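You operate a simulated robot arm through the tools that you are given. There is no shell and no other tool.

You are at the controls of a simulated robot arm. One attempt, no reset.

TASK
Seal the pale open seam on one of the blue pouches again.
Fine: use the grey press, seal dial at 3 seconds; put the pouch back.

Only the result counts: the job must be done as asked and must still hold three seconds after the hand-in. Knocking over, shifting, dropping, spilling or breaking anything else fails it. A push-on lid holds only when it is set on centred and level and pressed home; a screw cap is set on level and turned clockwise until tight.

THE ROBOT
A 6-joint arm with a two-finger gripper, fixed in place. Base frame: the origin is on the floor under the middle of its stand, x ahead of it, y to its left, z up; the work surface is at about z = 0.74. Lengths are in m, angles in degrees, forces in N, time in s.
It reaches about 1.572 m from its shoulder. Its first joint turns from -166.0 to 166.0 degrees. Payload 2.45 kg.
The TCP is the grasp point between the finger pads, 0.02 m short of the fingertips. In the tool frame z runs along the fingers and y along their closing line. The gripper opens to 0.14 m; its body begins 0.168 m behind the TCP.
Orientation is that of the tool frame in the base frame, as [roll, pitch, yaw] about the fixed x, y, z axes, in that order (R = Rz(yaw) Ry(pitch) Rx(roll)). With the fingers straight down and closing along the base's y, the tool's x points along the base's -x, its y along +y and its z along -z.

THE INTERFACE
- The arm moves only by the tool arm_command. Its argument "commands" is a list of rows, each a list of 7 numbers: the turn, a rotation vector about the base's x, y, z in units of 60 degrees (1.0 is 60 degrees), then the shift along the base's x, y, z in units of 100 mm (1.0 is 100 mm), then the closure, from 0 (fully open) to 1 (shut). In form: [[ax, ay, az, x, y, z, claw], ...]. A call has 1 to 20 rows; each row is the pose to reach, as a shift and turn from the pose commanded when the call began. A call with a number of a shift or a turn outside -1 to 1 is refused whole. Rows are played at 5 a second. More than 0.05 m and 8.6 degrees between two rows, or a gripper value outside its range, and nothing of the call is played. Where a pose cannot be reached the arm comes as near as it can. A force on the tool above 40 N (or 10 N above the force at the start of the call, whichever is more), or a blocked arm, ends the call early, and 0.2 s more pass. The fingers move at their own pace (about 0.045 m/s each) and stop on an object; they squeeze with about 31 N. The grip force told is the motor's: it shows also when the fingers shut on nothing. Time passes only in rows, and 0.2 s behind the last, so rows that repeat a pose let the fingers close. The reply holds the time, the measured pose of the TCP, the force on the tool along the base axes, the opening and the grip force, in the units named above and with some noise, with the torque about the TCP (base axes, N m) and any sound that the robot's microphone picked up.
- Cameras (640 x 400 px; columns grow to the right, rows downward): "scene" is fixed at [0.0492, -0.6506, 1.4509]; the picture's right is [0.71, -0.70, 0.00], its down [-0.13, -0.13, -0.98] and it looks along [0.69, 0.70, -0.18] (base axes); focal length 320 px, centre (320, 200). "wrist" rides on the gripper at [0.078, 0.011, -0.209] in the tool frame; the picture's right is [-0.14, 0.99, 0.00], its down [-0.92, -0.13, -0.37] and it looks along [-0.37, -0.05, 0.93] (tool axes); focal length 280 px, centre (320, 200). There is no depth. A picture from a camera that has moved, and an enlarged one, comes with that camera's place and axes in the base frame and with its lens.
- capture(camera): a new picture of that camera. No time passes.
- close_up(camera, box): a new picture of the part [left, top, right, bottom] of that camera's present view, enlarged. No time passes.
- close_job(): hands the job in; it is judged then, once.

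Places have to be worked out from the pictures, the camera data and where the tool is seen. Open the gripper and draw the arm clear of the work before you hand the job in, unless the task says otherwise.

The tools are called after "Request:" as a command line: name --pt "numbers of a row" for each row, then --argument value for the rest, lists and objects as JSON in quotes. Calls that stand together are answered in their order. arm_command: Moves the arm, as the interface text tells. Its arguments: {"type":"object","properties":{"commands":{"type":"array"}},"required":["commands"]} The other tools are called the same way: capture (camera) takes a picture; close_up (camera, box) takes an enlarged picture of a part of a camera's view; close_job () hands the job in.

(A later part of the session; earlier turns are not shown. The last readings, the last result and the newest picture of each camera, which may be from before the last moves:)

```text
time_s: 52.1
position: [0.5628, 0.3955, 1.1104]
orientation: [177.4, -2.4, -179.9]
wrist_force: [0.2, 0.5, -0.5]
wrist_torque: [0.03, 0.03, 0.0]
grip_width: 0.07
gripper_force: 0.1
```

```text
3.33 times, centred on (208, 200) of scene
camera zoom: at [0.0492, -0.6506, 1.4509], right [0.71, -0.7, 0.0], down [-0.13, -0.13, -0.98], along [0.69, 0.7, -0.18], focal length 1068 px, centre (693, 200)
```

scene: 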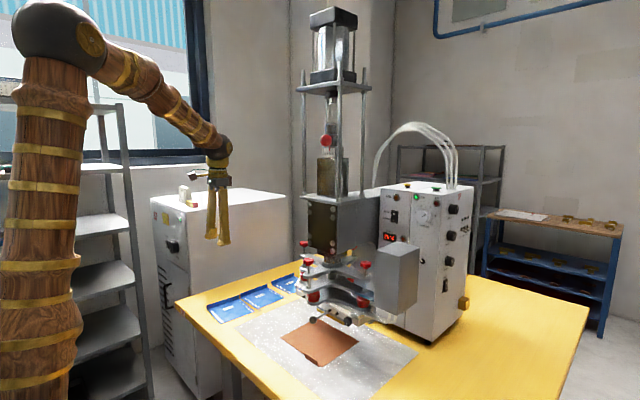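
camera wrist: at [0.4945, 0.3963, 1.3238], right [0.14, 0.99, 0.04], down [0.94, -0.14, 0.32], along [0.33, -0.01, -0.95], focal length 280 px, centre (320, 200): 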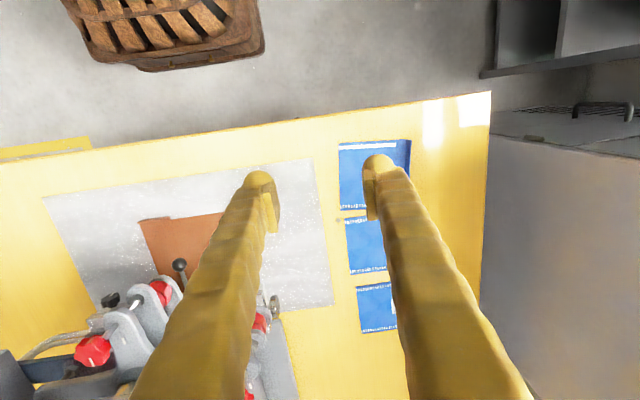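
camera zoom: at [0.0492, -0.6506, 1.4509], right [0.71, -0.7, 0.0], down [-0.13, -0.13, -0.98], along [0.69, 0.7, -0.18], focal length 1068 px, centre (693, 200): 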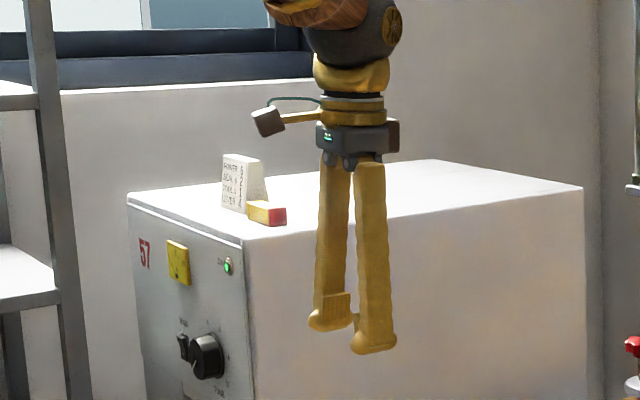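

The gripper body turns out compact (≈0.09 m wide), so a nearly vertical grip works. I'll pick with the tool yawed 180° so that the later 180° pouch turn ends in the natural wrist roll; first I fix the tilt and rotate +60° here as a test.

Request:
arm_command --pt "-0.042 -0.04 0 0 0 0 0.5" --pt "-0.042 -0.04 0 0 0 0 0.5"

Request:
arm_command --pt "0 0 0.125 0 0 0 0.5" --pt "0 0 0.25 0 0 0 0.5" --pt "0 0 0.375 0 0 0 0.5" --pt "0 0 0.5 0 0 0 0.5" --pt "0 0 0.625 0 0 0 0.5" --pt "0 0 0.75 0 0 0 0.5" --pt "0 0 0.875 0 0 0 0.5" --pt "0 0 1.0 0 0 0 0.5"

Request:
arm_command --pt "0 0 0.125 0 0 0 0.5" --pt "0 0 0.25 0 0 0 0.5" --pt "0 0 0.375 0 0 0 0.5" --pt "0 0 0.5 0 0 0 0.5" --pt "0 0 0.625 0 0 0 0.5" --pt "0 0 0.75 0 0 0 0.5" --pt "0 0 0.875 0 0 0 0.5" --pt "0 0 1.0 0 0 0 0.5"

Request:
arm_command --pt "0 0 0.125 0 0 0 0.5" --pt "0 0 0.25 0 0 0 0.5" --pt "0 0 0.375 0 0 0 0.5" --pt "0 0 0.5 0 0 0 0.5" --pt "0 0 0.625 0 0 0 0.5" --pt "0 0 0.75 0 0 0 0.5" --pt "0 0 0.875 0 0 0 0.5" --pt "0 0 1.0 0 0 0 0.5"

Request:
capture --camera "wrist"

```text
time_s: 52.7
position: [0.5647, 0.3966, 1.1103]
orientation: [-179.9, 0.1, -180.0]
wrist_force: [0.3, 0.1, 0.0]
wrist_torque: [0.01, -0.02, 0.01]
grip_width: 0.0698
gripper_force: 0.1
```

```text
time_s: 54.5
position: [0.5646, 0.3973, 1.1089]
orientation: [179.9, 0.0, -119.8]
wrist_force: [0.0, 0.6, 0.2]
wrist_torque: [-0.01, 0.01, -0.01]
grip_width: 0.0696
gripper_force: 0.0
```

```text
time_s: 56.3
position: [0.5647, 0.3956, 1.1097]
orientation: [179.9, 0.0, -59.9]
wrist_force: [-0.6, -0.4, 0.2]
wrist_torque: [-0.02, 0.03, -0.02]
grip_width: 0.0697
gripper_force: 0.0
```

```text
time_s: 58.1
position: [0.565, 0.3964, 1.1104]
orientation: [180.0, 0.0, 0.2]
wrist_force: [0.9, 0.4, 0.5]
wrist_torque: [0.05, 0.02, 0.02]
grip_width: 0.0698
gripper_force: 0.2
```

```text
taken
camera wrist: at [0.6433, 0.3853, 1.3196], right [-0.13, -0.99, 0.0], down [-0.92, 0.13, 0.37], along [-0.37, 0.05, -0.93], focal length 280 px, centre (320, 200)
```

wrist: 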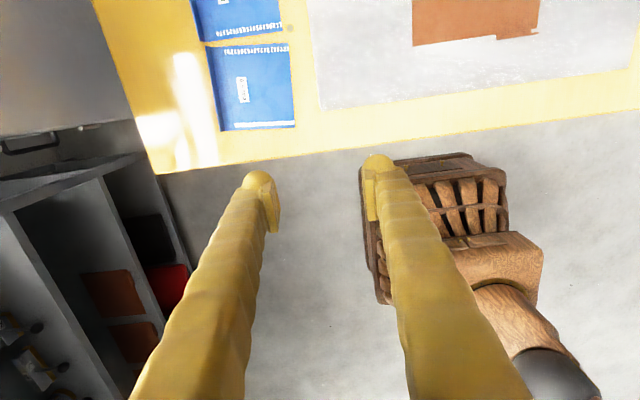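

The 180° yaw works. I move above the pouch's flap end and descend to about z=0.95 for a close measurement.

Request:
arm_command --pt "0 0 0 0.3 0.3 -0.2 0.5" --pt "0 0 0 0.6 0.6 -0.4 0.5" --pt "0 0 0 0.85 0.9 -0.6 0.5" --pt "0 0 0 0.85 1.0 -0.8 0.5"

Request:
arm_command --pt "0 0 0 0.3 0.3 -0.1 0.5" --pt "0 0 0 0.55 0.6 -0.2 0.5" --pt "0 0 0 0.55 0.75 -0.4 0.5" --pt "0 0 0 0.55 0.75 -0.6 0.5"

Request:
capture --camera "wrist"

Request:
capture --camera "scene"

```text
time_s: 59.1
position: [0.65, 0.4976, 1.0291]
orientation: [180.0, 0.0, 0.0]
wrist_force: [-0.3, -0.3, 1.2]
wrist_torque: [-0.01, -0.04, -0.01]
grip_width: 0.0699
gripper_force: 0.1
```

```text
time_s: 60.1
position: [0.7037, 0.5712, 0.9669]
orientation: [-180.0, 0.0, 0.0]
wrist_force: [-0.1, 0.2, 0.4]
wrist_torque: [-0.01, 0.02, 0.03]
grip_width: 0.07
gripper_force: 0.1
```

```text
taken
camera wrist: at [0.7826, 0.5598, 1.1783], right [-0.14, -0.99, 0.0], down [-0.92, 0.13, 0.37], along [-0.37, 0.05, -0.93], focal length 280 px, centre (320, 200)
```

wrist: 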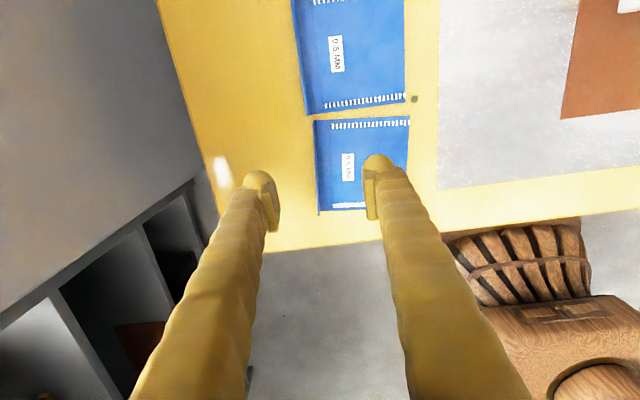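

```text
taken
```

scene: 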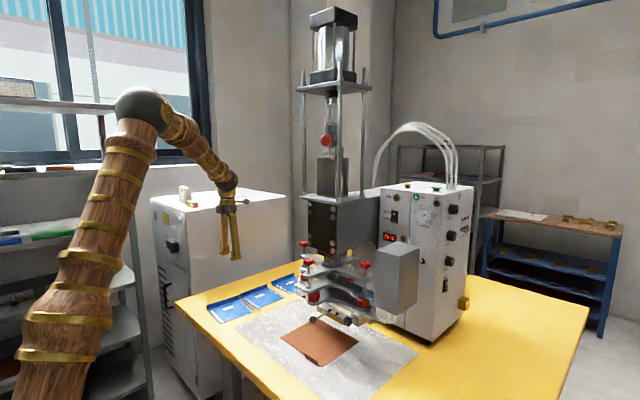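

I zoom on the target pouch to measure its corners and flap.

Request:
close_up --camera "wrist" --box '[300, 100, 428, 180]'

Request:
close_up --camera "wrist" --box '[296, 150, 424, 230]'

```text
5.00 times, centred on (364, 140) of wrist
camera zoom: at [0.7826, 0.5598, 1.1783], right [-0.14, -0.99, 0.0], down [-0.92, 0.13, 0.37], along [-0.37, 0.05, -0.93], focal length 1402 px, centre (100, 500)
```

zoom: 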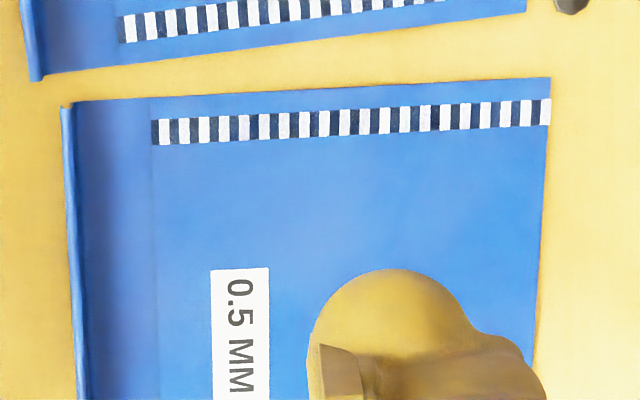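

```text
5.00 times, centred on (360, 190) of wrist
camera zoom: at [0.7826, 0.5598, 1.1783], right [-0.14, -0.99, 0.0], down [-0.92, 0.13, 0.37], along [-0.37, 0.05, -0.93], focal length 1402 px, centre (120, 250)
```

zoom: 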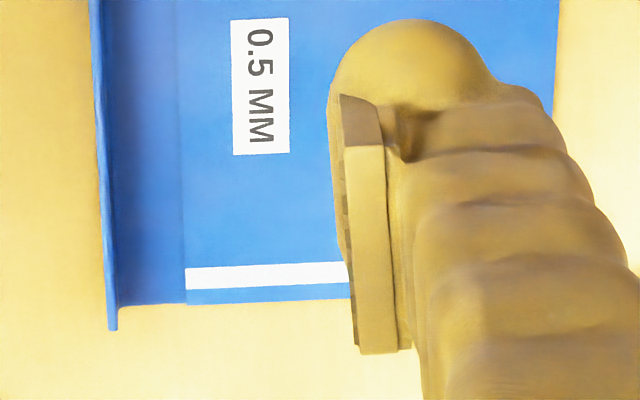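

Measured: flap rim runs from (0.740, 0.576) to (0.590, 0.589) (pouch yaw ≈ -4.9°), rim z≈0.763; the pale band centre is ~9 mm from the low-x end. I'll grip the flap at x≈0.712 with a 10° back tilt, so I set that orientation and lower to z≈0.83.

Request:
arm_command --pt "0.005 0.055 -0.027 0.03 0.02 -0.3 0.6" --pt "0.01 0.11 -0.054 0.06 0.04 -0.6 0.6" --pt "0.0141 0.166 -0.081 0.083 0.058 -1.0 0.6"

Request:
arm_command --pt "0 0 0 0 0 -0.2 0.6" --pt "0 0 0 0 0 -0.37 0.6"

Request:
capture --camera "wrist"

Request:
close_up --camera "wrist" --box '[240, 120, 400, 220]'

```text
time_s: 60.9
position: [0.7118, 0.5776, 0.8709]
orientation: [-179.4, 10.1, -4.7]
wrist_force: [1.1, 0.6, 0.2]
wrist_torque: [-0.01, -0.05, 0.0]
grip_width: 0.0559
gripper_force: 0.1
```

```text
time_s: 61.5
position: [0.7132, 0.5766, 0.8328]
orientation: [-179.6, 10.0, -4.8]
wrist_force: [-0.1, -0.5, 1.4]
wrist_torque: [-0.04, -0.02, 0.04]
grip_width: 0.0561
gripper_force: 0.1
```

```text
taken
camera wrist: at [0.8251, 0.5546, 1.0256], right [-0.22, -0.98, 0.02], down [-0.83, 0.19, 0.52], along [-0.51, 0.1, -0.85], focal length 280 px, centre (320, 200)
```

wrist: 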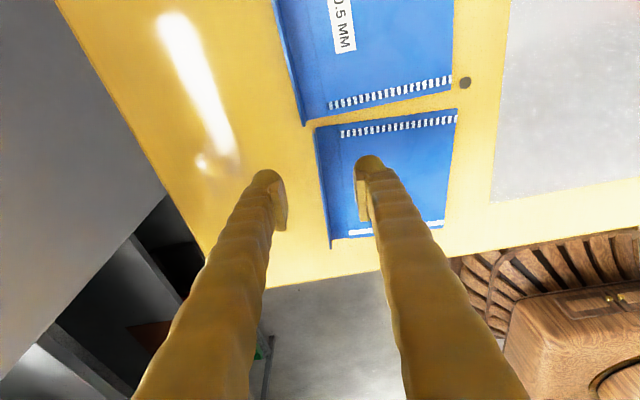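

```text
4.00 times, centred on (320, 170) of wrist
camera zoom: at [0.8251, 0.5546, 1.0256], right [-0.22, -0.98, 0.02], down [-0.83, 0.19, 0.52], along [-0.51, 0.1, -0.85], focal length 1122 px, centre (320, 320)
```

zoom: 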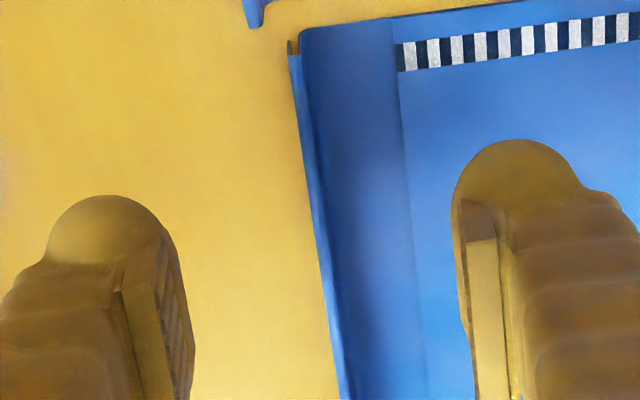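

Alignment is good (rim y≈0.578 at this x, TCP 0.577). I descend to z≈0.768 over the flap.

Request:
arm_command --pt "0 0 0 0 0.01 -0.25 0.6" --pt "0 0 0 0 0.01 -0.45 0.6" --pt "0 0 0 0 0.012 -0.58 0.6" --pt "0 0 0 0 0.012 -0.645 0.6"

Request:
close_up --camera "wrist" --box '[240, 120, 400, 220]'

Request:
close_up --camera "scene" --box '[200, 255, 280, 305]'

```text
time_s: 62.5
position: [0.7123, 0.5776, 0.7687]
orientation: [-179.6, 10.1, -4.8]
wrist_force: [0.1, -0.1, -0.4]
wrist_torque: [0.02, 0.01, 0.02]
grip_width: 0.0559
gripper_force: 0.2
```

```text
4.00 times, centred on (320, 170) of wrist
camera zoom: at [0.8245, 0.5559, 0.9617], right [-0.22, -0.98, 0.02], down [-0.83, 0.2, 0.52], along [-0.51, 0.1, -0.85], focal length 1122 px, centre (320, 320)
```

zoom: 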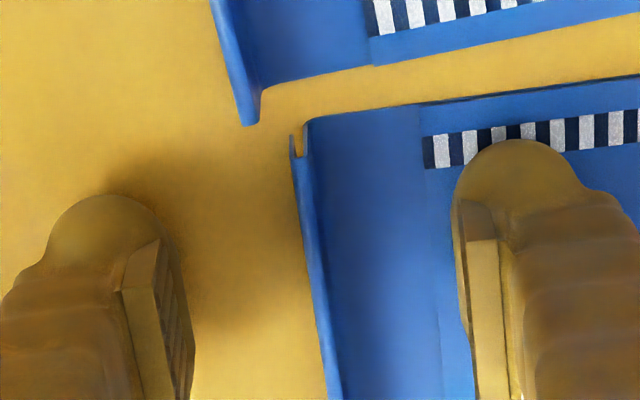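

```text
8.00 times, centred on (240, 280) of scene
camera zoom: at [0.0492, -0.6506, 1.4509], right [0.71, -0.7, 0.0], down [-0.13, -0.13, -0.98], along [0.69, 0.7, -0.18], focal length 2562 px, centre (960, -440)
```

zoom: 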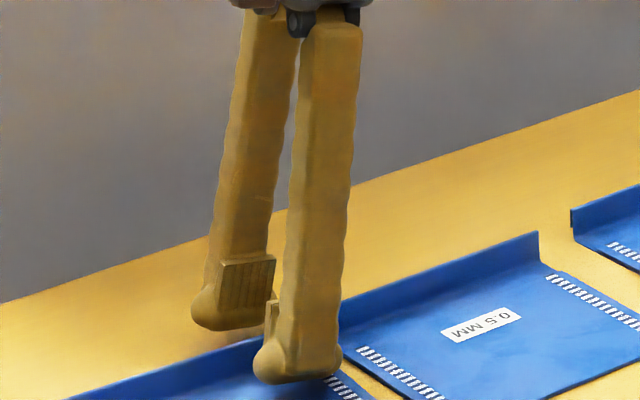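

The flap is centred between the pads. I close the fingers on it.

Request:
arm_command --pt "0 0 0 0 0 0 0.9" --pt "0 0 0 0 0 0 1" --pt "0 0 0 0 0 0 1" --pt "0 0 0 0 0 0 1" --pt "0 0 0 0 0 0 1" --pt "0 0 0 0 0 0 1"

Request:
close_up --camera "wrist" --box '[240, 120, 400, 220]'

Request:
close_up --camera "scene" --box '[200, 270, 280, 320]'

```text
time_s: 63.9
position: [0.7121, 0.5779, 0.769]
orientation: [-179.6, 9.9, -4.8]
wrist_force: [0.2, -0.4, 0.7]
wrist_torque: [0.0, 0.03, -0.05]
grip_width: 0.0061
gripper_force: 31.2
```

```text
4.00 times, centred on (320, 170) of wrist
camera zoom: at [0.8246, 0.5559, 0.9617], right [-0.22, -0.98, 0.02], down [-0.83, 0.2, 0.52], along [-0.51, 0.1, -0.85], focal length 1122 px, centre (320, 320)
```

zoom: 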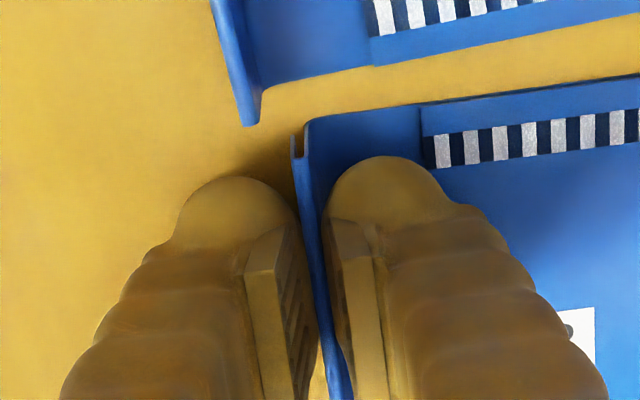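

```text
8.00 times, centred on (240, 295) of scene
camera zoom: at [0.0492, -0.6506, 1.4509], right [0.71, -0.7, 0.0], down [-0.13, -0.13, -0.98], along [0.69, 0.7, -0.18], focal length 2562 px, centre (960, -560)
```

zoom: 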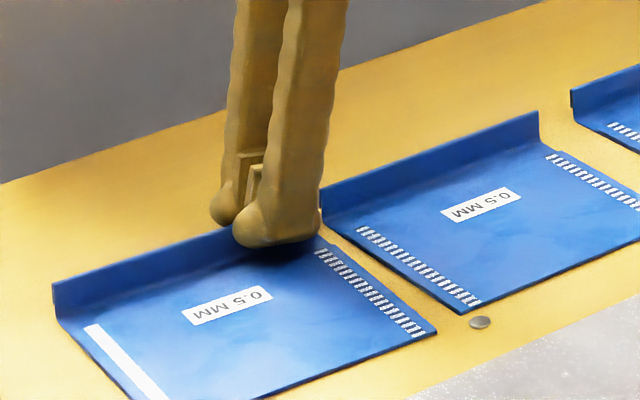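

Gripped at 6 mm width with full force, nothing disturbed. Recorded pick pose: (0.712, 0.578, 0.769), yaw -4.8°, pitch 10°. I lift straight up.

Request:
arm_command --pt "0 0 0 0 0 0.1 1" --pt "0 0 0 0 0 0.25 1" --pt "0 0 0 0 0 0.45 1" --pt "0 0 0 0 0 0.7 1" --pt "0 0 0 0 0 1.0 1"

Request:
capture --camera "scene"

Request:
capture --camera "wrist"

```text
time_s: 65.1
position: [0.7115, 0.5787, 0.8679]
orientation: [-179.6, 10.1, -4.8]
wrist_force: [0.2, 0.3, 0.1]
wrist_torque: [-0.02, -0.01, 0.01]
grip_width: 0.0
gripper_force: 29.5
```

```text
taken
```

scene: 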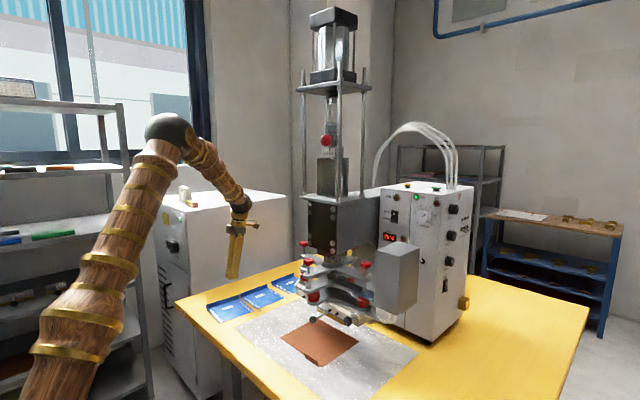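

```text
taken
camera wrist: at [0.824, 0.5562, 1.0613], right [-0.22, -0.98, 0.02], down [-0.83, 0.2, 0.52], along [-0.52, 0.1, -0.85], focal length 280 px, centre (320, 200)
```

wrist: 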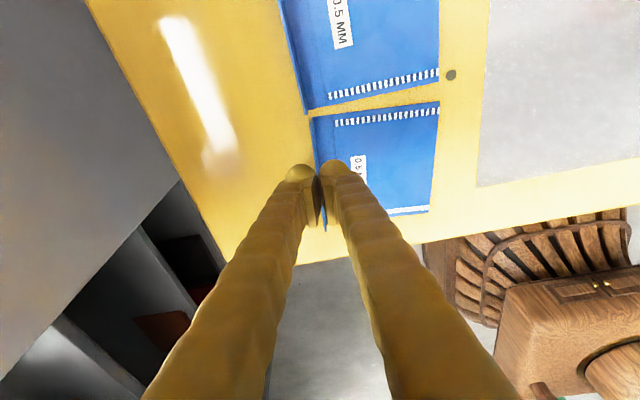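

The grip slipped off (width now 0) – I was gripping too near the rim. I check whether the pouch moved at all.

Request:
close_up --camera "wrist" --box '[260, 90, 452, 210]'

Request:
close_up --camera "scene" --box '[200, 270, 280, 320]'

Request:
close_up --camera "scene" --box '[208, 215, 272, 305]'

```text
3.33 times, centred on (356, 150) of wrist
camera zoom: at [0.824, 0.5562, 1.0613], right [-0.22, -0.98, 0.02], down [-0.83, 0.2, 0.52], along [-0.52, 0.1, -0.85], focal length 935 px, centre (200, 367)
```

zoom: 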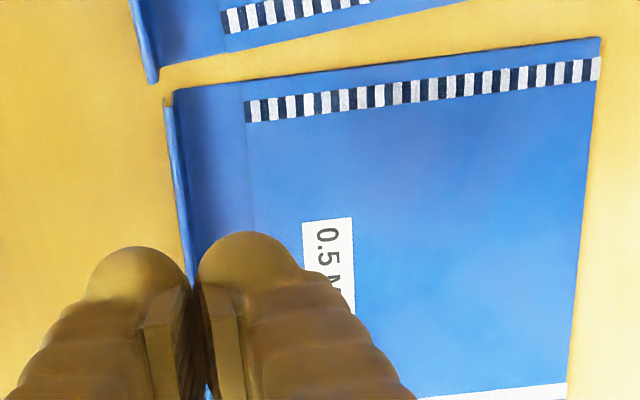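

```text
8.00 times, centred on (240, 295) of scene
camera zoom: at [0.0492, -0.6506, 1.4509], right [0.71, -0.7, 0.0], down [-0.13, -0.13, -0.98], along [0.69, 0.7, -0.18], focal length 2562 px, centre (960, -560)
```

zoom: 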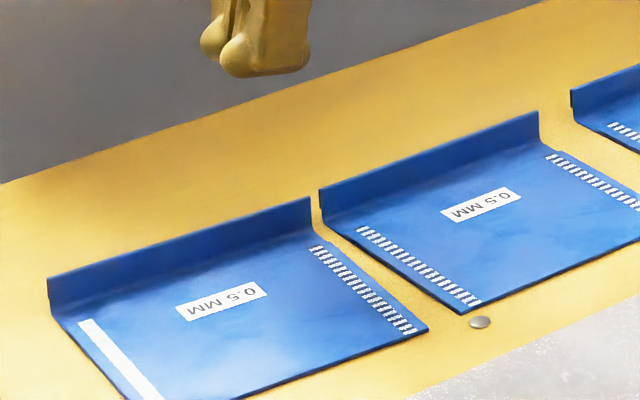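

```text
4.44 times, centred on (240, 260) of scene
camera zoom: at [0.0492, -0.6506, 1.4509], right [0.71, -0.7, 0.0], down [-0.13, -0.13, -0.98], along [0.69, 0.7, -0.18], focal length 1424 px, centre (676, -67)
```

zoom: 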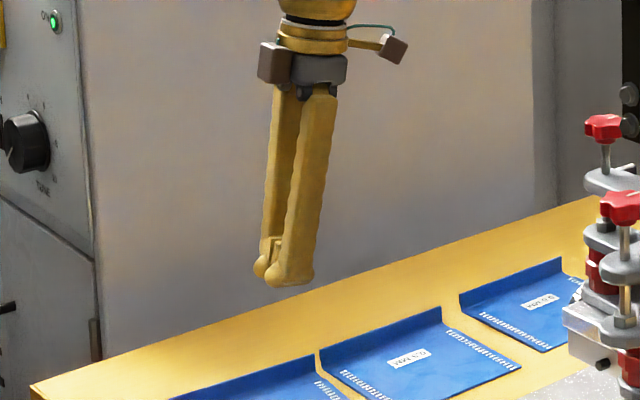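

The pouch was nudged only ~3–4 mm. I'll re-grip lower (TCP z≈0.762) so the pads overlap the flap by more than a centimetre. First I open and come down to z≈0.80 to re-centre.

Request:
arm_command --pt "0 0 0 0 0 0 0.6" --pt "0 0 0 0 0 0 0.6" --pt "0 0 0 0 0.015 -0.2 0.6" --pt "0 0 0 0 0.02 -0.45 0.6" --pt "0 0 0 0.005 0.025 -0.68 0.6" --pt "0 0 0 0.005 0.025 -0.68 0.6"

Request:
close_up --camera "wrist" --box '[240, 120, 400, 220]'

```text
time_s: 66.5
position: [0.7114, 0.5804, 0.8005]
orientation: [-179.6, 10.0, -4.7]
wrist_force: [1.0, 0.4, 1.4]
wrist_torque: [0.01, 0.01, -0.01]
grip_width: 0.0562
gripper_force: 0.1
```

```text
4.00 times, centred on (320, 170) of wrist
camera zoom: at [0.8241, 0.5577, 0.994], right [-0.22, -0.98, 0.02], down [-0.83, 0.19, 0.52], along [-0.51, 0.1, -0.85], focal length 1122 px, centre (320, 320)
```

zoom: 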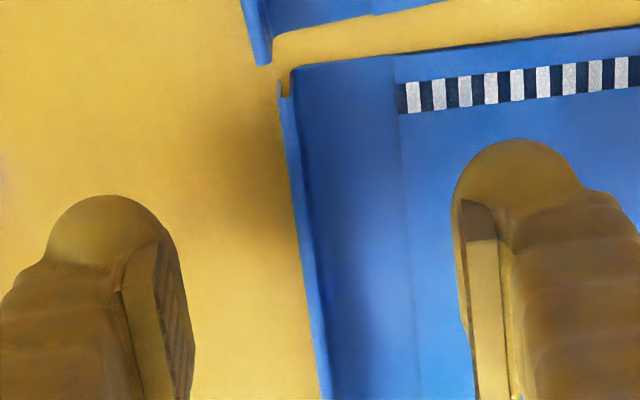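

The rim is now at y≈0.584 here with yaw ≈ -6°. I shift +3.4 mm in y, trim the yaw, and descend carefully toward z≈0.763.

Request:
arm_command --pt "0 0 -0.01 0 0.02 -0.1 0.6" --pt "0 0 -0.02 0 0.034 -0.2 0.6" --pt "0 0 -0.02 0 0.034 -0.3 0.6" --pt "0 0 -0.02 0 0.034 -0.35 0.6" --pt "0 0 -0.02 0 0.034 -0.375 0.6"

Request:
close_up --camera "wrist" --box '[240, 120, 400, 220]'

Request:
close_up --camera "scene" --box '[200, 270, 280, 320]'

```text
time_s: 67.7
position: [0.7125, 0.5849, 0.7631]
orientation: [-179.5, 9.9, -6.0]
wrist_force: [-2.9, 0.6, 11.3]
wrist_torque: [-0.41, 0.01, -0.1]
grip_width: 0.0562
gripper_force: 0.4
```

```text
4.00 times, centred on (320, 170) of wrist
camera zoom: at [0.8242, 0.5594, 0.9567], right [-0.24, -0.97, 0.02], down [-0.82, 0.21, 0.52], along [-0.51, 0.11, -0.85], focal length 1122 px, centre (320, 320)
```

zoom: 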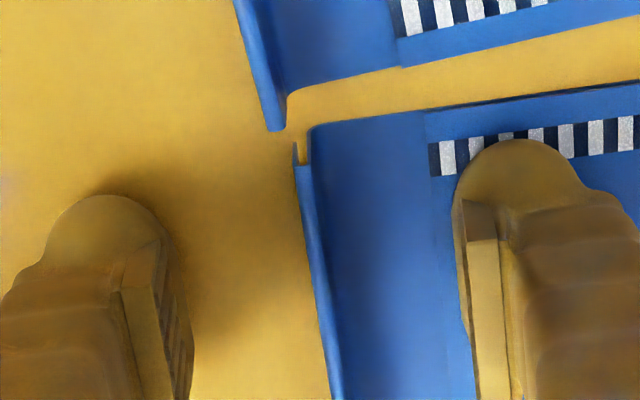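

```text
8.00 times, centred on (240, 295) of scene
camera zoom: at [0.0492, -0.6506, 1.4509], right [0.71, -0.7, 0.0], down [-0.13, -0.13, -0.98], along [0.69, 0.7, -0.18], focal length 2562 px, centre (960, -560)
```

zoom: 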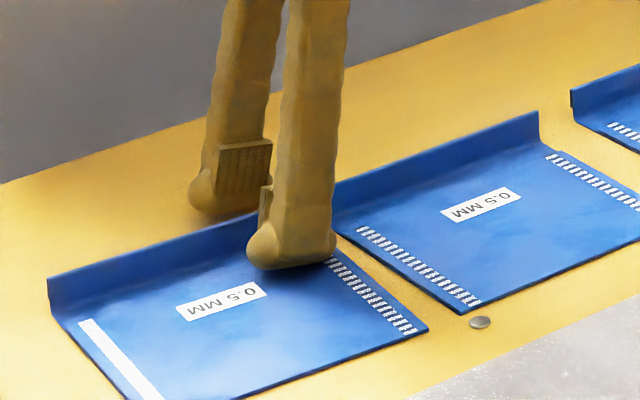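

The inner fingertip touches the pouch surface at TCP z≈0.763 (11 N). I raise 1 mm and close there, giving the deepest overlap available.

Request:
arm_command --pt "0 0 0 0 -0.005 0.012 0.6" --pt "0 0 0 0 -0.005 0.012 0.8" --pt "0 0 0 0 -0.005 0.012 1" --pt "0 0 0 0 -0.005 0.012 1" --pt "0 0 0 0 -0.005 0.012 1" --pt "0 0 0 0 -0.005 0.012 1" --pt "0 0 0 0 -0.005 0.012 1"

Request:
close_up --camera "wrist" --box '[240, 120, 400, 220]'

Request:
close_up --camera "scene" --box '[216, 275, 264, 305]'

```text
time_s: 69.3
position: [0.7129, 0.5838, 0.7648]
orientation: [-179.6, 10.0, -6.0]
wrist_force: [0.8, 2.7, 10.2]
wrist_torque: [-0.01, -0.07, 0.11]
grip_width: 0.006
gripper_force: 31.4
```

```text
4.00 times, centred on (320, 170) of wrist
camera zoom: at [0.8245, 0.5586, 0.9572], right [-0.24, -0.97, 0.02], down [-0.82, 0.21, 0.52], along [-0.51, 0.11, -0.85], focal length 1122 px, centre (320, 320)
```

zoom: 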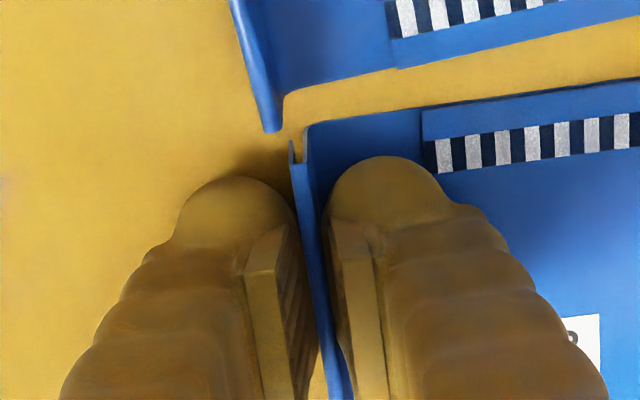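

```text
13.33 times, centred on (240, 290) of scene
camera zoom: at [0.0492, -0.6506, 1.4509], right [0.71, -0.7, 0.0], down [-0.13, -0.13, -0.98], along [0.69, 0.7, -0.18], focal length 4271 px, centre (1387, -1000)
```

zoom: 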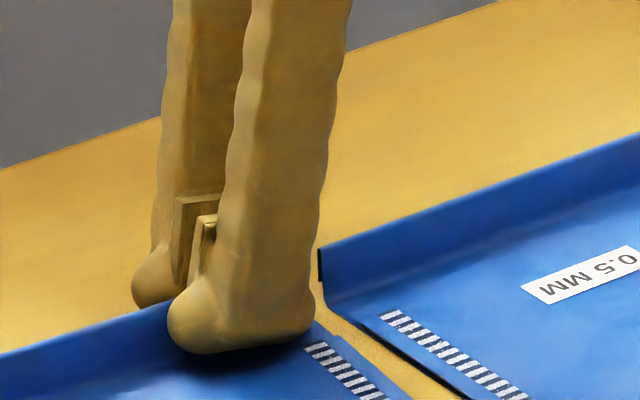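

Gripped again at 6 mm, now ~4 mm lower. I test with a slow 2 cm lift and check the grip width.

Request:
arm_command --pt "0 0 0 0 0 0.03 1" --pt "0 0 0 0 0 0.06 1" --pt "0 0 0 0 0 0.1 1" --pt "0 0 0 0 0 0.15 1" --pt "0 0 0 0 0 0.2 1"

Request:
close_up --camera "scene" --box '[200, 270, 280, 320]'

```text
time_s: 70.5
position: [0.7136, 0.5835, 0.7836]
orientation: [-179.6, 10.0, -6.0]
wrist_force: [-0.2, -0.5, -0.5]
wrist_torque: [0.03, -0.04, 0.0]
grip_width: 0.0061
gripper_force: 30.7
```

```text
8.00 times, centred on (240, 295) of scene
camera zoom: at [0.0492, -0.6506, 1.4509], right [0.71, -0.7, 0.0], down [-0.13, -0.13, -0.98], along [0.69, 0.7, -0.18], focal length 2562 px, centre (960, -560)
```

zoom: 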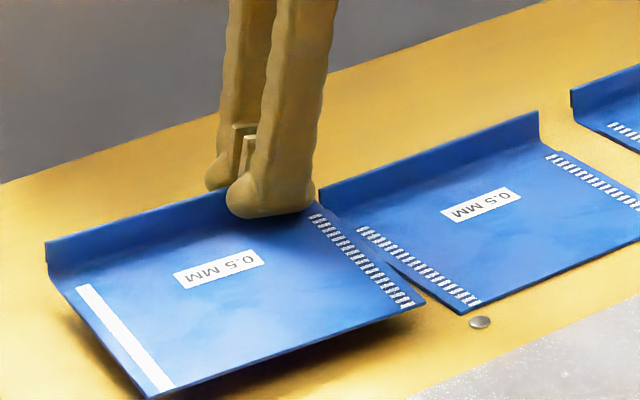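

The pouch is lifted and held (width 6.1 mm), with a slight pitch. I keep lifting gently.

Request:
arm_command --pt "0 0 0 0 0 0.15 1" --pt "0 0 0 0 0 0.3 1" --pt "0 0 0 0 0 0.5 1" --pt "0 0 0 0 0 0.7 1" --pt "0 0 0 0 0 0.9 1" --pt "0 0 0 0 0 1.0 1"

Request:
capture --camera "scene"

Request:
close_up --camera "scene" --box '[192, 240, 288, 300]'

Request:
close_up --camera "wrist" --box '[200, 100, 440, 250]'

```text
time_s: 71.9
position: [0.7124, 0.5842, 0.8842]
orientation: [-179.6, 9.9, -6.0]
wrist_force: [-0.4, -0.6, -1.4]
wrist_torque: [0.0, 0.01, 0.03]
grip_width: 0.0059
gripper_force: 30.7
```

```text
taken
```

scene: 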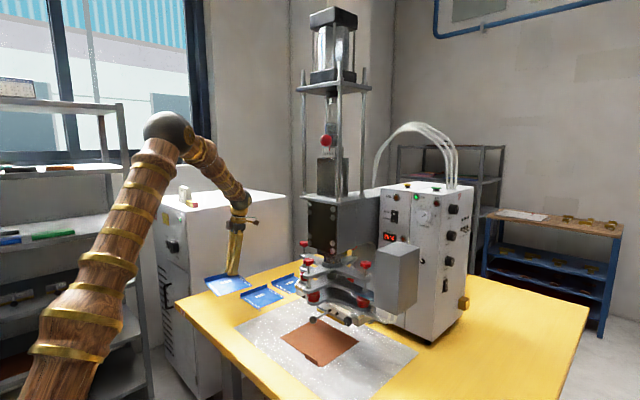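

```text
6.67 times, centred on (240, 270) of scene
camera zoom: at [0.0492, -0.6506, 1.4509], right [0.71, -0.7, 0.0], down [-0.13, -0.13, -0.98], along [0.69, 0.7, -0.18], focal length 2135 px, centre (853, -267)
```

zoom: 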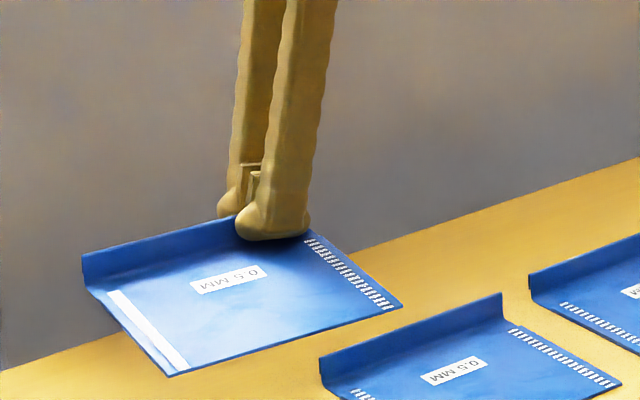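

```text
2.67 times, centred on (320, 175) of wrist
camera zoom: at [0.8252, 0.5587, 1.0771], right [-0.24, -0.97, 0.02], down [-0.82, 0.21, 0.52], along [-0.51, 0.11, -0.85], focal length 748 px, centre (320, 267)
```

zoom: 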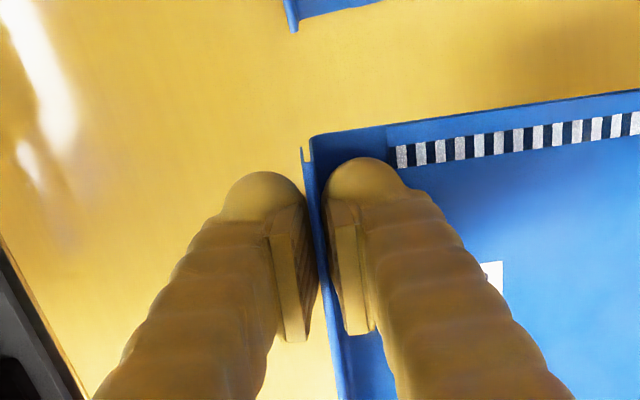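

Holding steady and nearly level. I carry it toward the robot, in front of the press, with smooth slow steps.

Request:
arm_command --pt "0 0 0 -0.1 -0.1 0.05 1" --pt "0 0 0 -0.25 -0.25 0.12 1" --pt "0 0 0 -0.45 -0.45 0.22 1" --pt "0 0 0 -0.65 -0.65 0.32 1" --pt "0 0 0 -0.85 -0.85 0.42 1" --pt "0 0 0 -0.97 -0.97 0.48 1" --pt "0 0 0 -1.0 -1.0 0.5 1"

Request:
arm_command --pt "0 0 0 -0.08 -0.1 0 1" --pt "0 0 0 -0.2 -0.25 0 1" --pt "0 0 0 -0.36 -0.45 0 1" --pt "0 0 0 -0.52 -0.65 0 1" --pt "0 0 0 -0.68 -0.85 0 1" --pt "0 0 0 -0.77 -0.97 0 1" --pt "0 0 0 -0.8 -1.0 0 1"

Request:
capture --camera "scene"

```text
time_s: 73.5
position: [0.6132, 0.4844, 0.9354]
orientation: [-179.6, 10.0, -6.1]
wrist_force: [-0.2, -0.6, -1.1]
wrist_torque: [0.02, -0.04, -0.03]
grip_width: 0.0061
gripper_force: 30.9
```

```text
time_s: 75.1
position: [0.5312, 0.3817, 0.9333]
orientation: [-179.6, 10.0, -6.0]
wrist_force: [0.1, -0.1, -0.4]
wrist_torque: [0.05, -0.03, 0.0]
grip_width: 0.0058
gripper_force: 31.2
```

```text
taken
```

scene: 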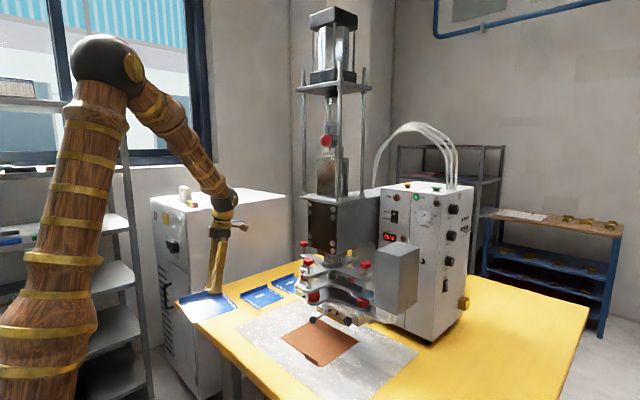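

Still secure. Now I rotate the pouch clockwise by 174° in three slow stages while drifting toward y≈0.1, in the free area ahead of the press.

Request:
arm_command --pt "0 0 -0.04 0 -0.05 0 1" --pt "0 0 -0.1 0 -0.1 0 1" --pt "0 0 -0.18 0 -0.2 0 1" --pt "0 0 -0.26 0 -0.3 0 1" --pt "0 0 -0.34 0 -0.4 0 1" --pt "0 0 -0.42 0 -0.5 0 1" --pt "0 0 -0.5 0 -0.6 0 1" --pt "0 0 -0.58 0 -0.7 0 1" --pt "0 0 -0.66 0 -0.8 0 1" --pt "0 0 -0.74 0 -0.9 0 1" --pt "0 0 -0.82 0 -1.0 0 1" --pt "0 0 -0.9 0 -1.0 0 1" --pt "0 0 -0.967 0 -1.0 0 1"

Request:
capture --camera "scene"

```text
time_s: 77.9
position: [0.5335, 0.2841, 0.9345]
orientation: [-179.6, 10.1, -64.1]
wrist_force: [-0.2, 0.1, 0.5]
wrist_torque: [0.01, -0.03, 0.03]
grip_width: 0.0059
gripper_force: 30.5
```

```text
taken
```

scene: 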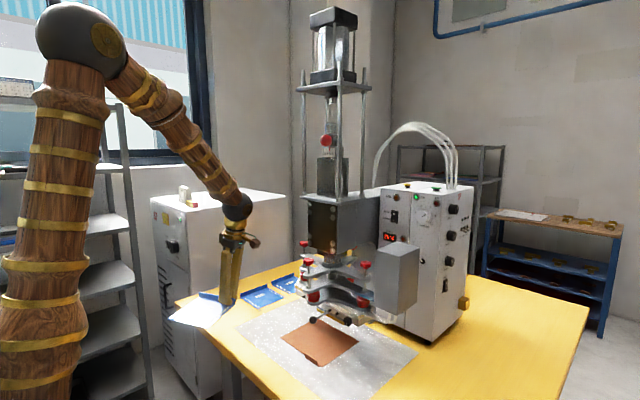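

Good so far. I continue the rotation.

Request:
arm_command --pt "0 0 -0.04 0 -0.05 0 1" --pt "0 0 -0.1 0 -0.1 0 1" --pt "0 0 -0.18 0 -0.2 0 1" --pt "0 0 -0.26 0 -0.3 0 1" --pt "0 0 -0.34 0 -0.4 0 1" --pt "0 0 -0.42 0 -0.5 0 1" --pt "0 0 -0.5 0 -0.6 0 1" --pt "0 0 -0.58 0 -0.7 0 1" --pt "0 0 -0.66 0 -0.8 0 1" --pt "0 0 -0.74 0 -0.9 0 1" --pt "0 0 -0.82 0 -1.0 0 1" --pt "0 0 -0.9 0 -1.0 0 1" --pt "0 0 -0.967 0 -1.0 0 1"

Request:
arm_command --pt "0 0 -0.04 0 -0.04 0 1" --pt "0 0 -0.1 0 -0.08 0 1" --pt "0 0 -0.18 0 -0.16 0 1" --pt "0 0 -0.26 0 -0.24 0 1" --pt "0 0 -0.34 0 -0.32 0 1" --pt "0 0 -0.42 0 -0.4 0 1" --pt "0 0 -0.5 0 -0.48 0 1" --pt "0 0 -0.58 0 -0.56 0 1" --pt "0 0 -0.66 0 -0.64 0 1" --pt "0 0 -0.74 0 -0.72 0 1" --pt "0 0 -0.82 0 -0.8 0 1" --pt "0 0 -0.9 0 -0.8 0 1" --pt "0 0 -0.967 0 -0.8 0 1"

Request:
capture --camera "scene"

Request:
capture --camera "wrist"

```text
time_s: 80.7
position: [0.5334, 0.184, 0.934]
orientation: [-179.6, 10.0, -122.1]
wrist_force: [0.0, -0.2, -0.3]
wrist_torque: [0.0, -0.01, 0.02]
grip_width: 0.0057
gripper_force: 31.4
```

```text
time_s: 83.5
position: [0.5334, 0.1029, 0.9337]
orientation: [-179.6, 10.0, 180.0]
wrist_force: [0.5, -0.1, 1.1]
wrist_torque: [-0.04, 0.05, 0.01]
grip_width: 0.0057
gripper_force: 31.0
```

```text
taken
```

scene: 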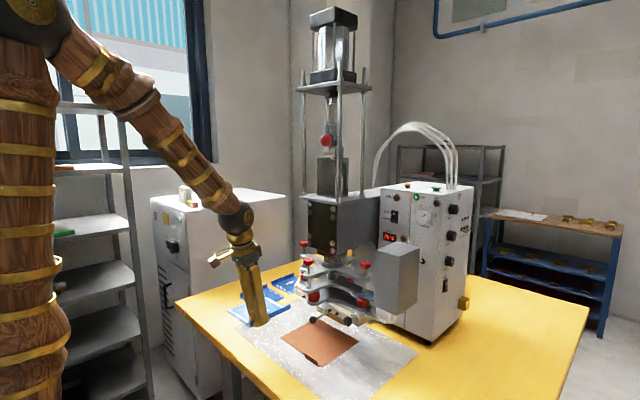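

```text
taken
camera wrist: at [0.4204, 0.1151, 1.1273], right [0.14, 0.99, 0.02], down [0.84, -0.13, 0.52], along [0.52, -0.06, -0.85], focal length 280 px, centre (320, 200)
```

wrist: 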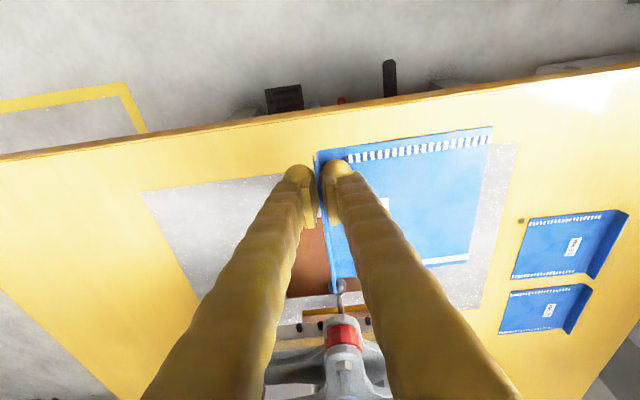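

The pouch is now turned with its seam end toward the press and the flap on the -y side. I enlarge to measure the held pouch and the electrode.

Request:
close_up --camera "wrist" --box '[280, 240, 408, 320]'

Request:
close_up --camera "wrist" --box '[300, 110, 500, 235]'

Request:
close_up --camera "wrist" --box '[380, 200, 508, 280]'

Request:
close_up --camera "scene" --box '[200, 270, 328, 350]'

```text
5.00 times, centred on (344, 280) of wrist
camera zoom: at [0.4204, 0.1151, 1.1273], right [0.14, 0.99, 0.02], down [0.84, -0.13, 0.52], along [0.52, -0.06, -0.85], focal length 1402 px, centre (200, -200)
```

zoom: 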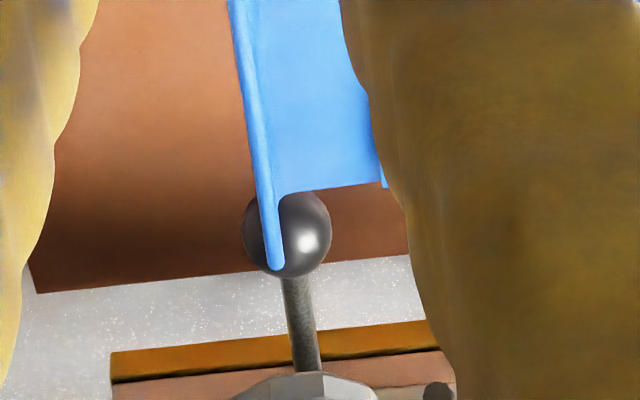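

```text
3.20 times, centred on (400, 172) of wrist
camera zoom: at [0.4204, 0.1151, 1.1273], right [0.14, 0.99, 0.02], down [0.84, -0.13, 0.52], along [0.52, -0.06, -0.85], focal length 897 px, centre (64, 288)
```

zoom: 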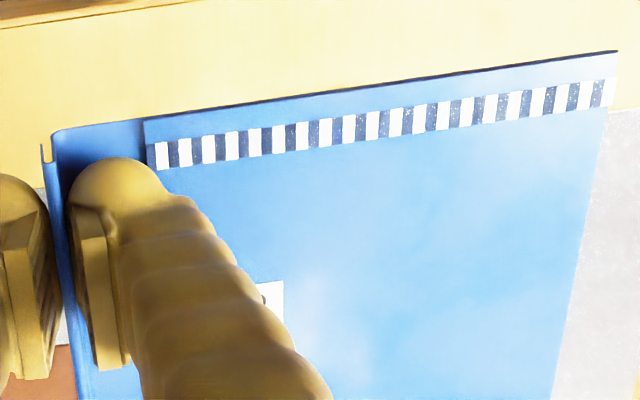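

```text
5.00 times, centred on (444, 240) of wrist
camera zoom: at [0.4204, 0.1151, 1.1273], right [0.14, 0.99, 0.02], down [0.84, -0.13, 0.52], along [0.52, -0.06, -0.85], focal length 1402 px, centre (-300, 0)
```

zoom: 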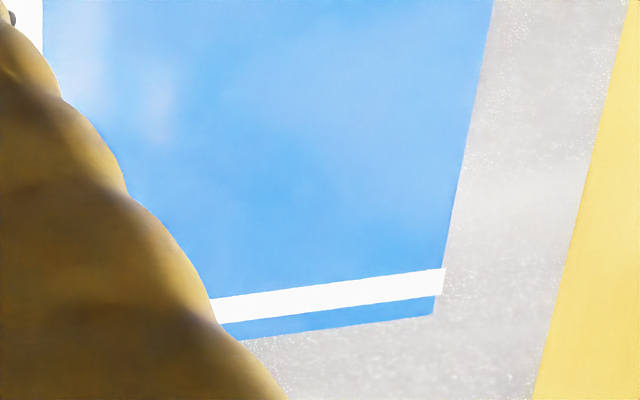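

```text
5.00 times, centred on (264, 310) of scene
camera zoom: at [0.0492, -0.6506, 1.4509], right [0.71, -0.7, 0.0], down [-0.13, -0.13, -0.98], along [0.69, 0.7, -0.18], focal length 1602 px, centre (600, -350)
```

zoom: 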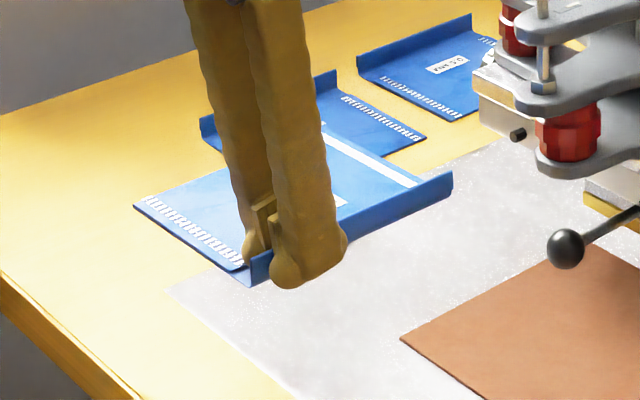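

The pouch hangs level: its seam-band centre is 0.1105 m ahead of the TCP and the flap is parallel to x within 1°. I zoom on the electrode's end to get its thickness and depth.

Request:
close_up --camera "scene" --box '[332, 312, 364, 332]'

Request:
close_up --camera "scene" --box '[310, 300, 350, 325]'

Request:
close_up --camera "wrist" --box '[280, 290, 360, 340]'

```text
16.00 times, centred on (348, 322) of scene
camera zoom: at [0.0492, -0.6506, 1.4509], right [0.71, -0.7, 0.0], down [-0.13, -0.13, -0.98], along [0.69, 0.7, -0.18], focal length 5125 px, centre (-128, -1752)
```

zoom: 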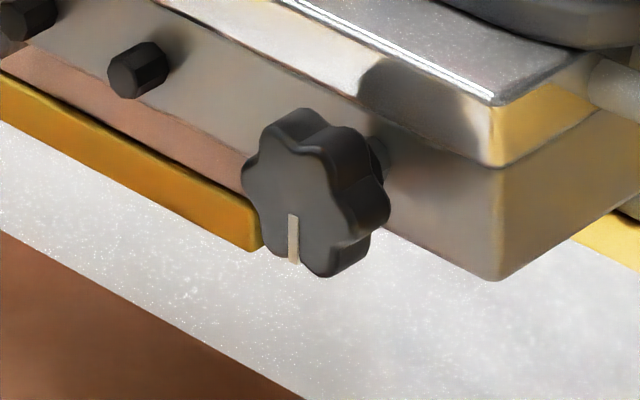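

```text
16.00 times, centred on (330, 312) of scene
camera zoom: at [0.0492, -0.6506, 1.4509], right [0.71, -0.7, 0.0], down [-0.13, -0.13, -0.98], along [0.69, 0.7, -0.18], focal length 5125 px, centre (160, -1600)
```

zoom: 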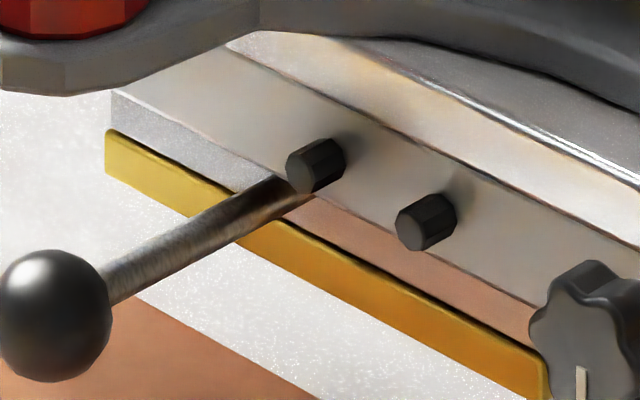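

```text
8.00 times, centred on (320, 315) of wrist
camera zoom: at [0.4204, 0.1151, 1.1273], right [0.14, 0.99, 0.02], down [0.84, -0.13, 0.52], along [0.52, -0.06, -0.85], focal length 2243 px, centre (320, -720)
```

zoom: 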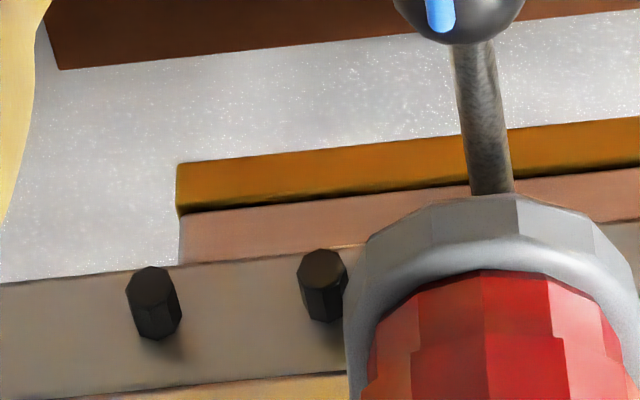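

The electrode bottom is near z≈0.809, front edge x≈0.838, and the press axis is near x≈0.853. I'll set the flap plane at y≈0.011 (outside the electrode's -y end at 0.030). First I shift in y, then descend ahead of the press.

Request:
arm_command --pt "0 0 0 0 -0.1 0 1" --pt "0 0 0 0 -0.25 0 1" --pt "0 0 0 0 -0.45 0 1" --pt "0 0 0 0 -0.65 0 1" --pt "0 0 0 0 -0.8 0 1" --pt "0 0 0 0 -0.92 0 1"

Request:
arm_command --pt "0 0 0 0.05 0 -0.1 1" --pt "0 0 0 0.12 0 -0.3 1" --pt "0 0 0 0.2 0 -0.5 1" --pt "0 0 0 0.28 0 -0.7 1" --pt "0 0 0 0.34 0 -0.9 1" --pt "0 0 0 0.36 0 -1.0 1"

Request:
capture --camera "wrist"

Request:
capture --camera "scene"

```text
time_s: 84.9
position: [0.5332, 0.0119, 0.9352]
orientation: [-179.5, 10.0, 180.0]
wrist_force: [-0.1, -0.6, -0.7]
wrist_torque: [0.01, 0.03, 0.0]
grip_width: 0.0063
gripper_force: 30.7
```

```text
time_s: 86.3
position: [0.5696, 0.0112, 0.833]
orientation: [-179.6, 10.0, 179.9]
wrist_force: [0.3, -0.7, -0.8]
wrist_torque: [-0.06, 0.0, -0.03]
grip_width: 0.0061
gripper_force: 31.5
```

```text
taken
camera wrist: at [0.4562, 0.0233, 1.027], right [0.14, 0.99, 0.02], down [0.84, -0.13, 0.52], along [0.52, -0.06, -0.85], focal length 280 px, centre (320, 200)
```

wrist: 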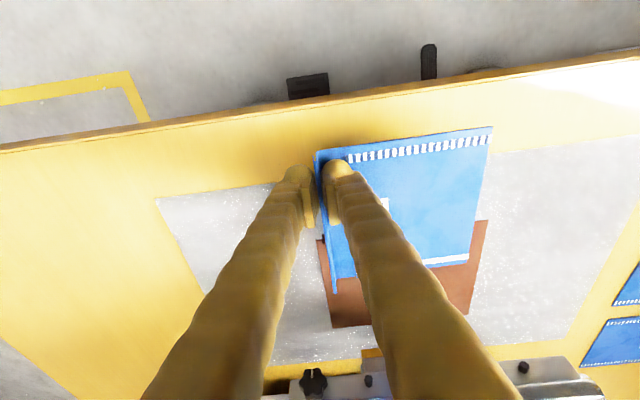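

```text
taken
```

scene: 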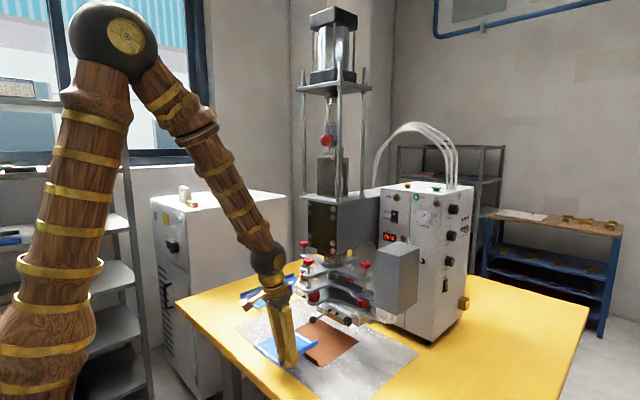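

Clear so far. I lower to z≈0.80 and slide forward toward the press mouth above the brown pad.

Request:
arm_command --pt "0 0 0 0 0 -0.1 1" --pt "0 0 0 0.05 0 -0.2 1" --pt "0 0 0 0.1 0 -0.3 1" --pt "0 0 0 0.25 0 -0.33 1" --pt "0 0 0 0.45 0 -0.33 1" --pt "0 0 0 0.65 0 -0.33 1" --pt "0 0 0 0.85 0 -0.33 1" --pt "0 0 0 1.0 0 -0.33 1"

Request:
capture --camera "wrist"

Request:
close_up --camera "scene" --box '[250, 250, 394, 340]'

```text
time_s: 88.1
position: [0.67, 0.0109, 0.8014]
orientation: [-179.6, 10.0, 180.0]
wrist_force: [0.2, 0.3, -0.9]
wrist_torque: [0.0, 0.04, 0.0]
grip_width: 0.0059
gripper_force: 30.9
```

```text
taken
camera wrist: at [0.5562, 0.023, 0.9943], right [0.14, 0.99, 0.02], down [0.84, -0.13, 0.52], along [0.52, -0.06, -0.85], focal length 280 px, centre (320, 200)
```

wrist: 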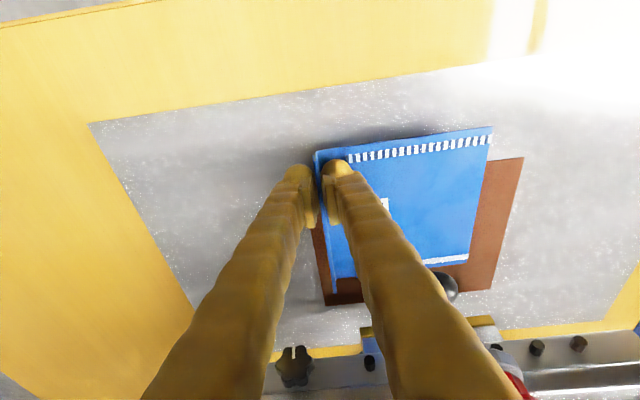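

```text
4.44 times, centred on (322, 295) of scene
camera zoom: at [0.0492, -0.6506, 1.4509], right [0.71, -0.7, 0.0], down [-0.13, -0.13, -0.98], along [0.69, 0.7, -0.18], focal length 1424 px, centre (311, -222)
```

zoom: 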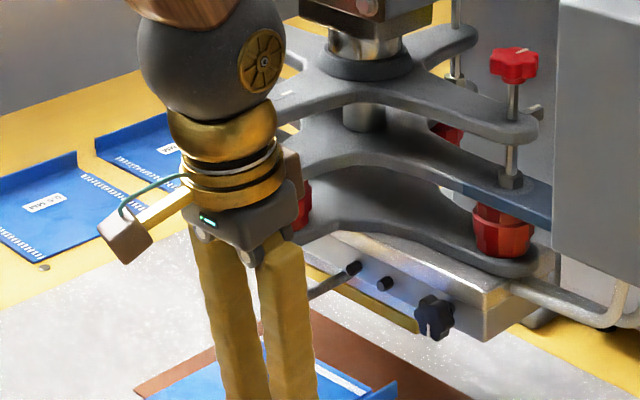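

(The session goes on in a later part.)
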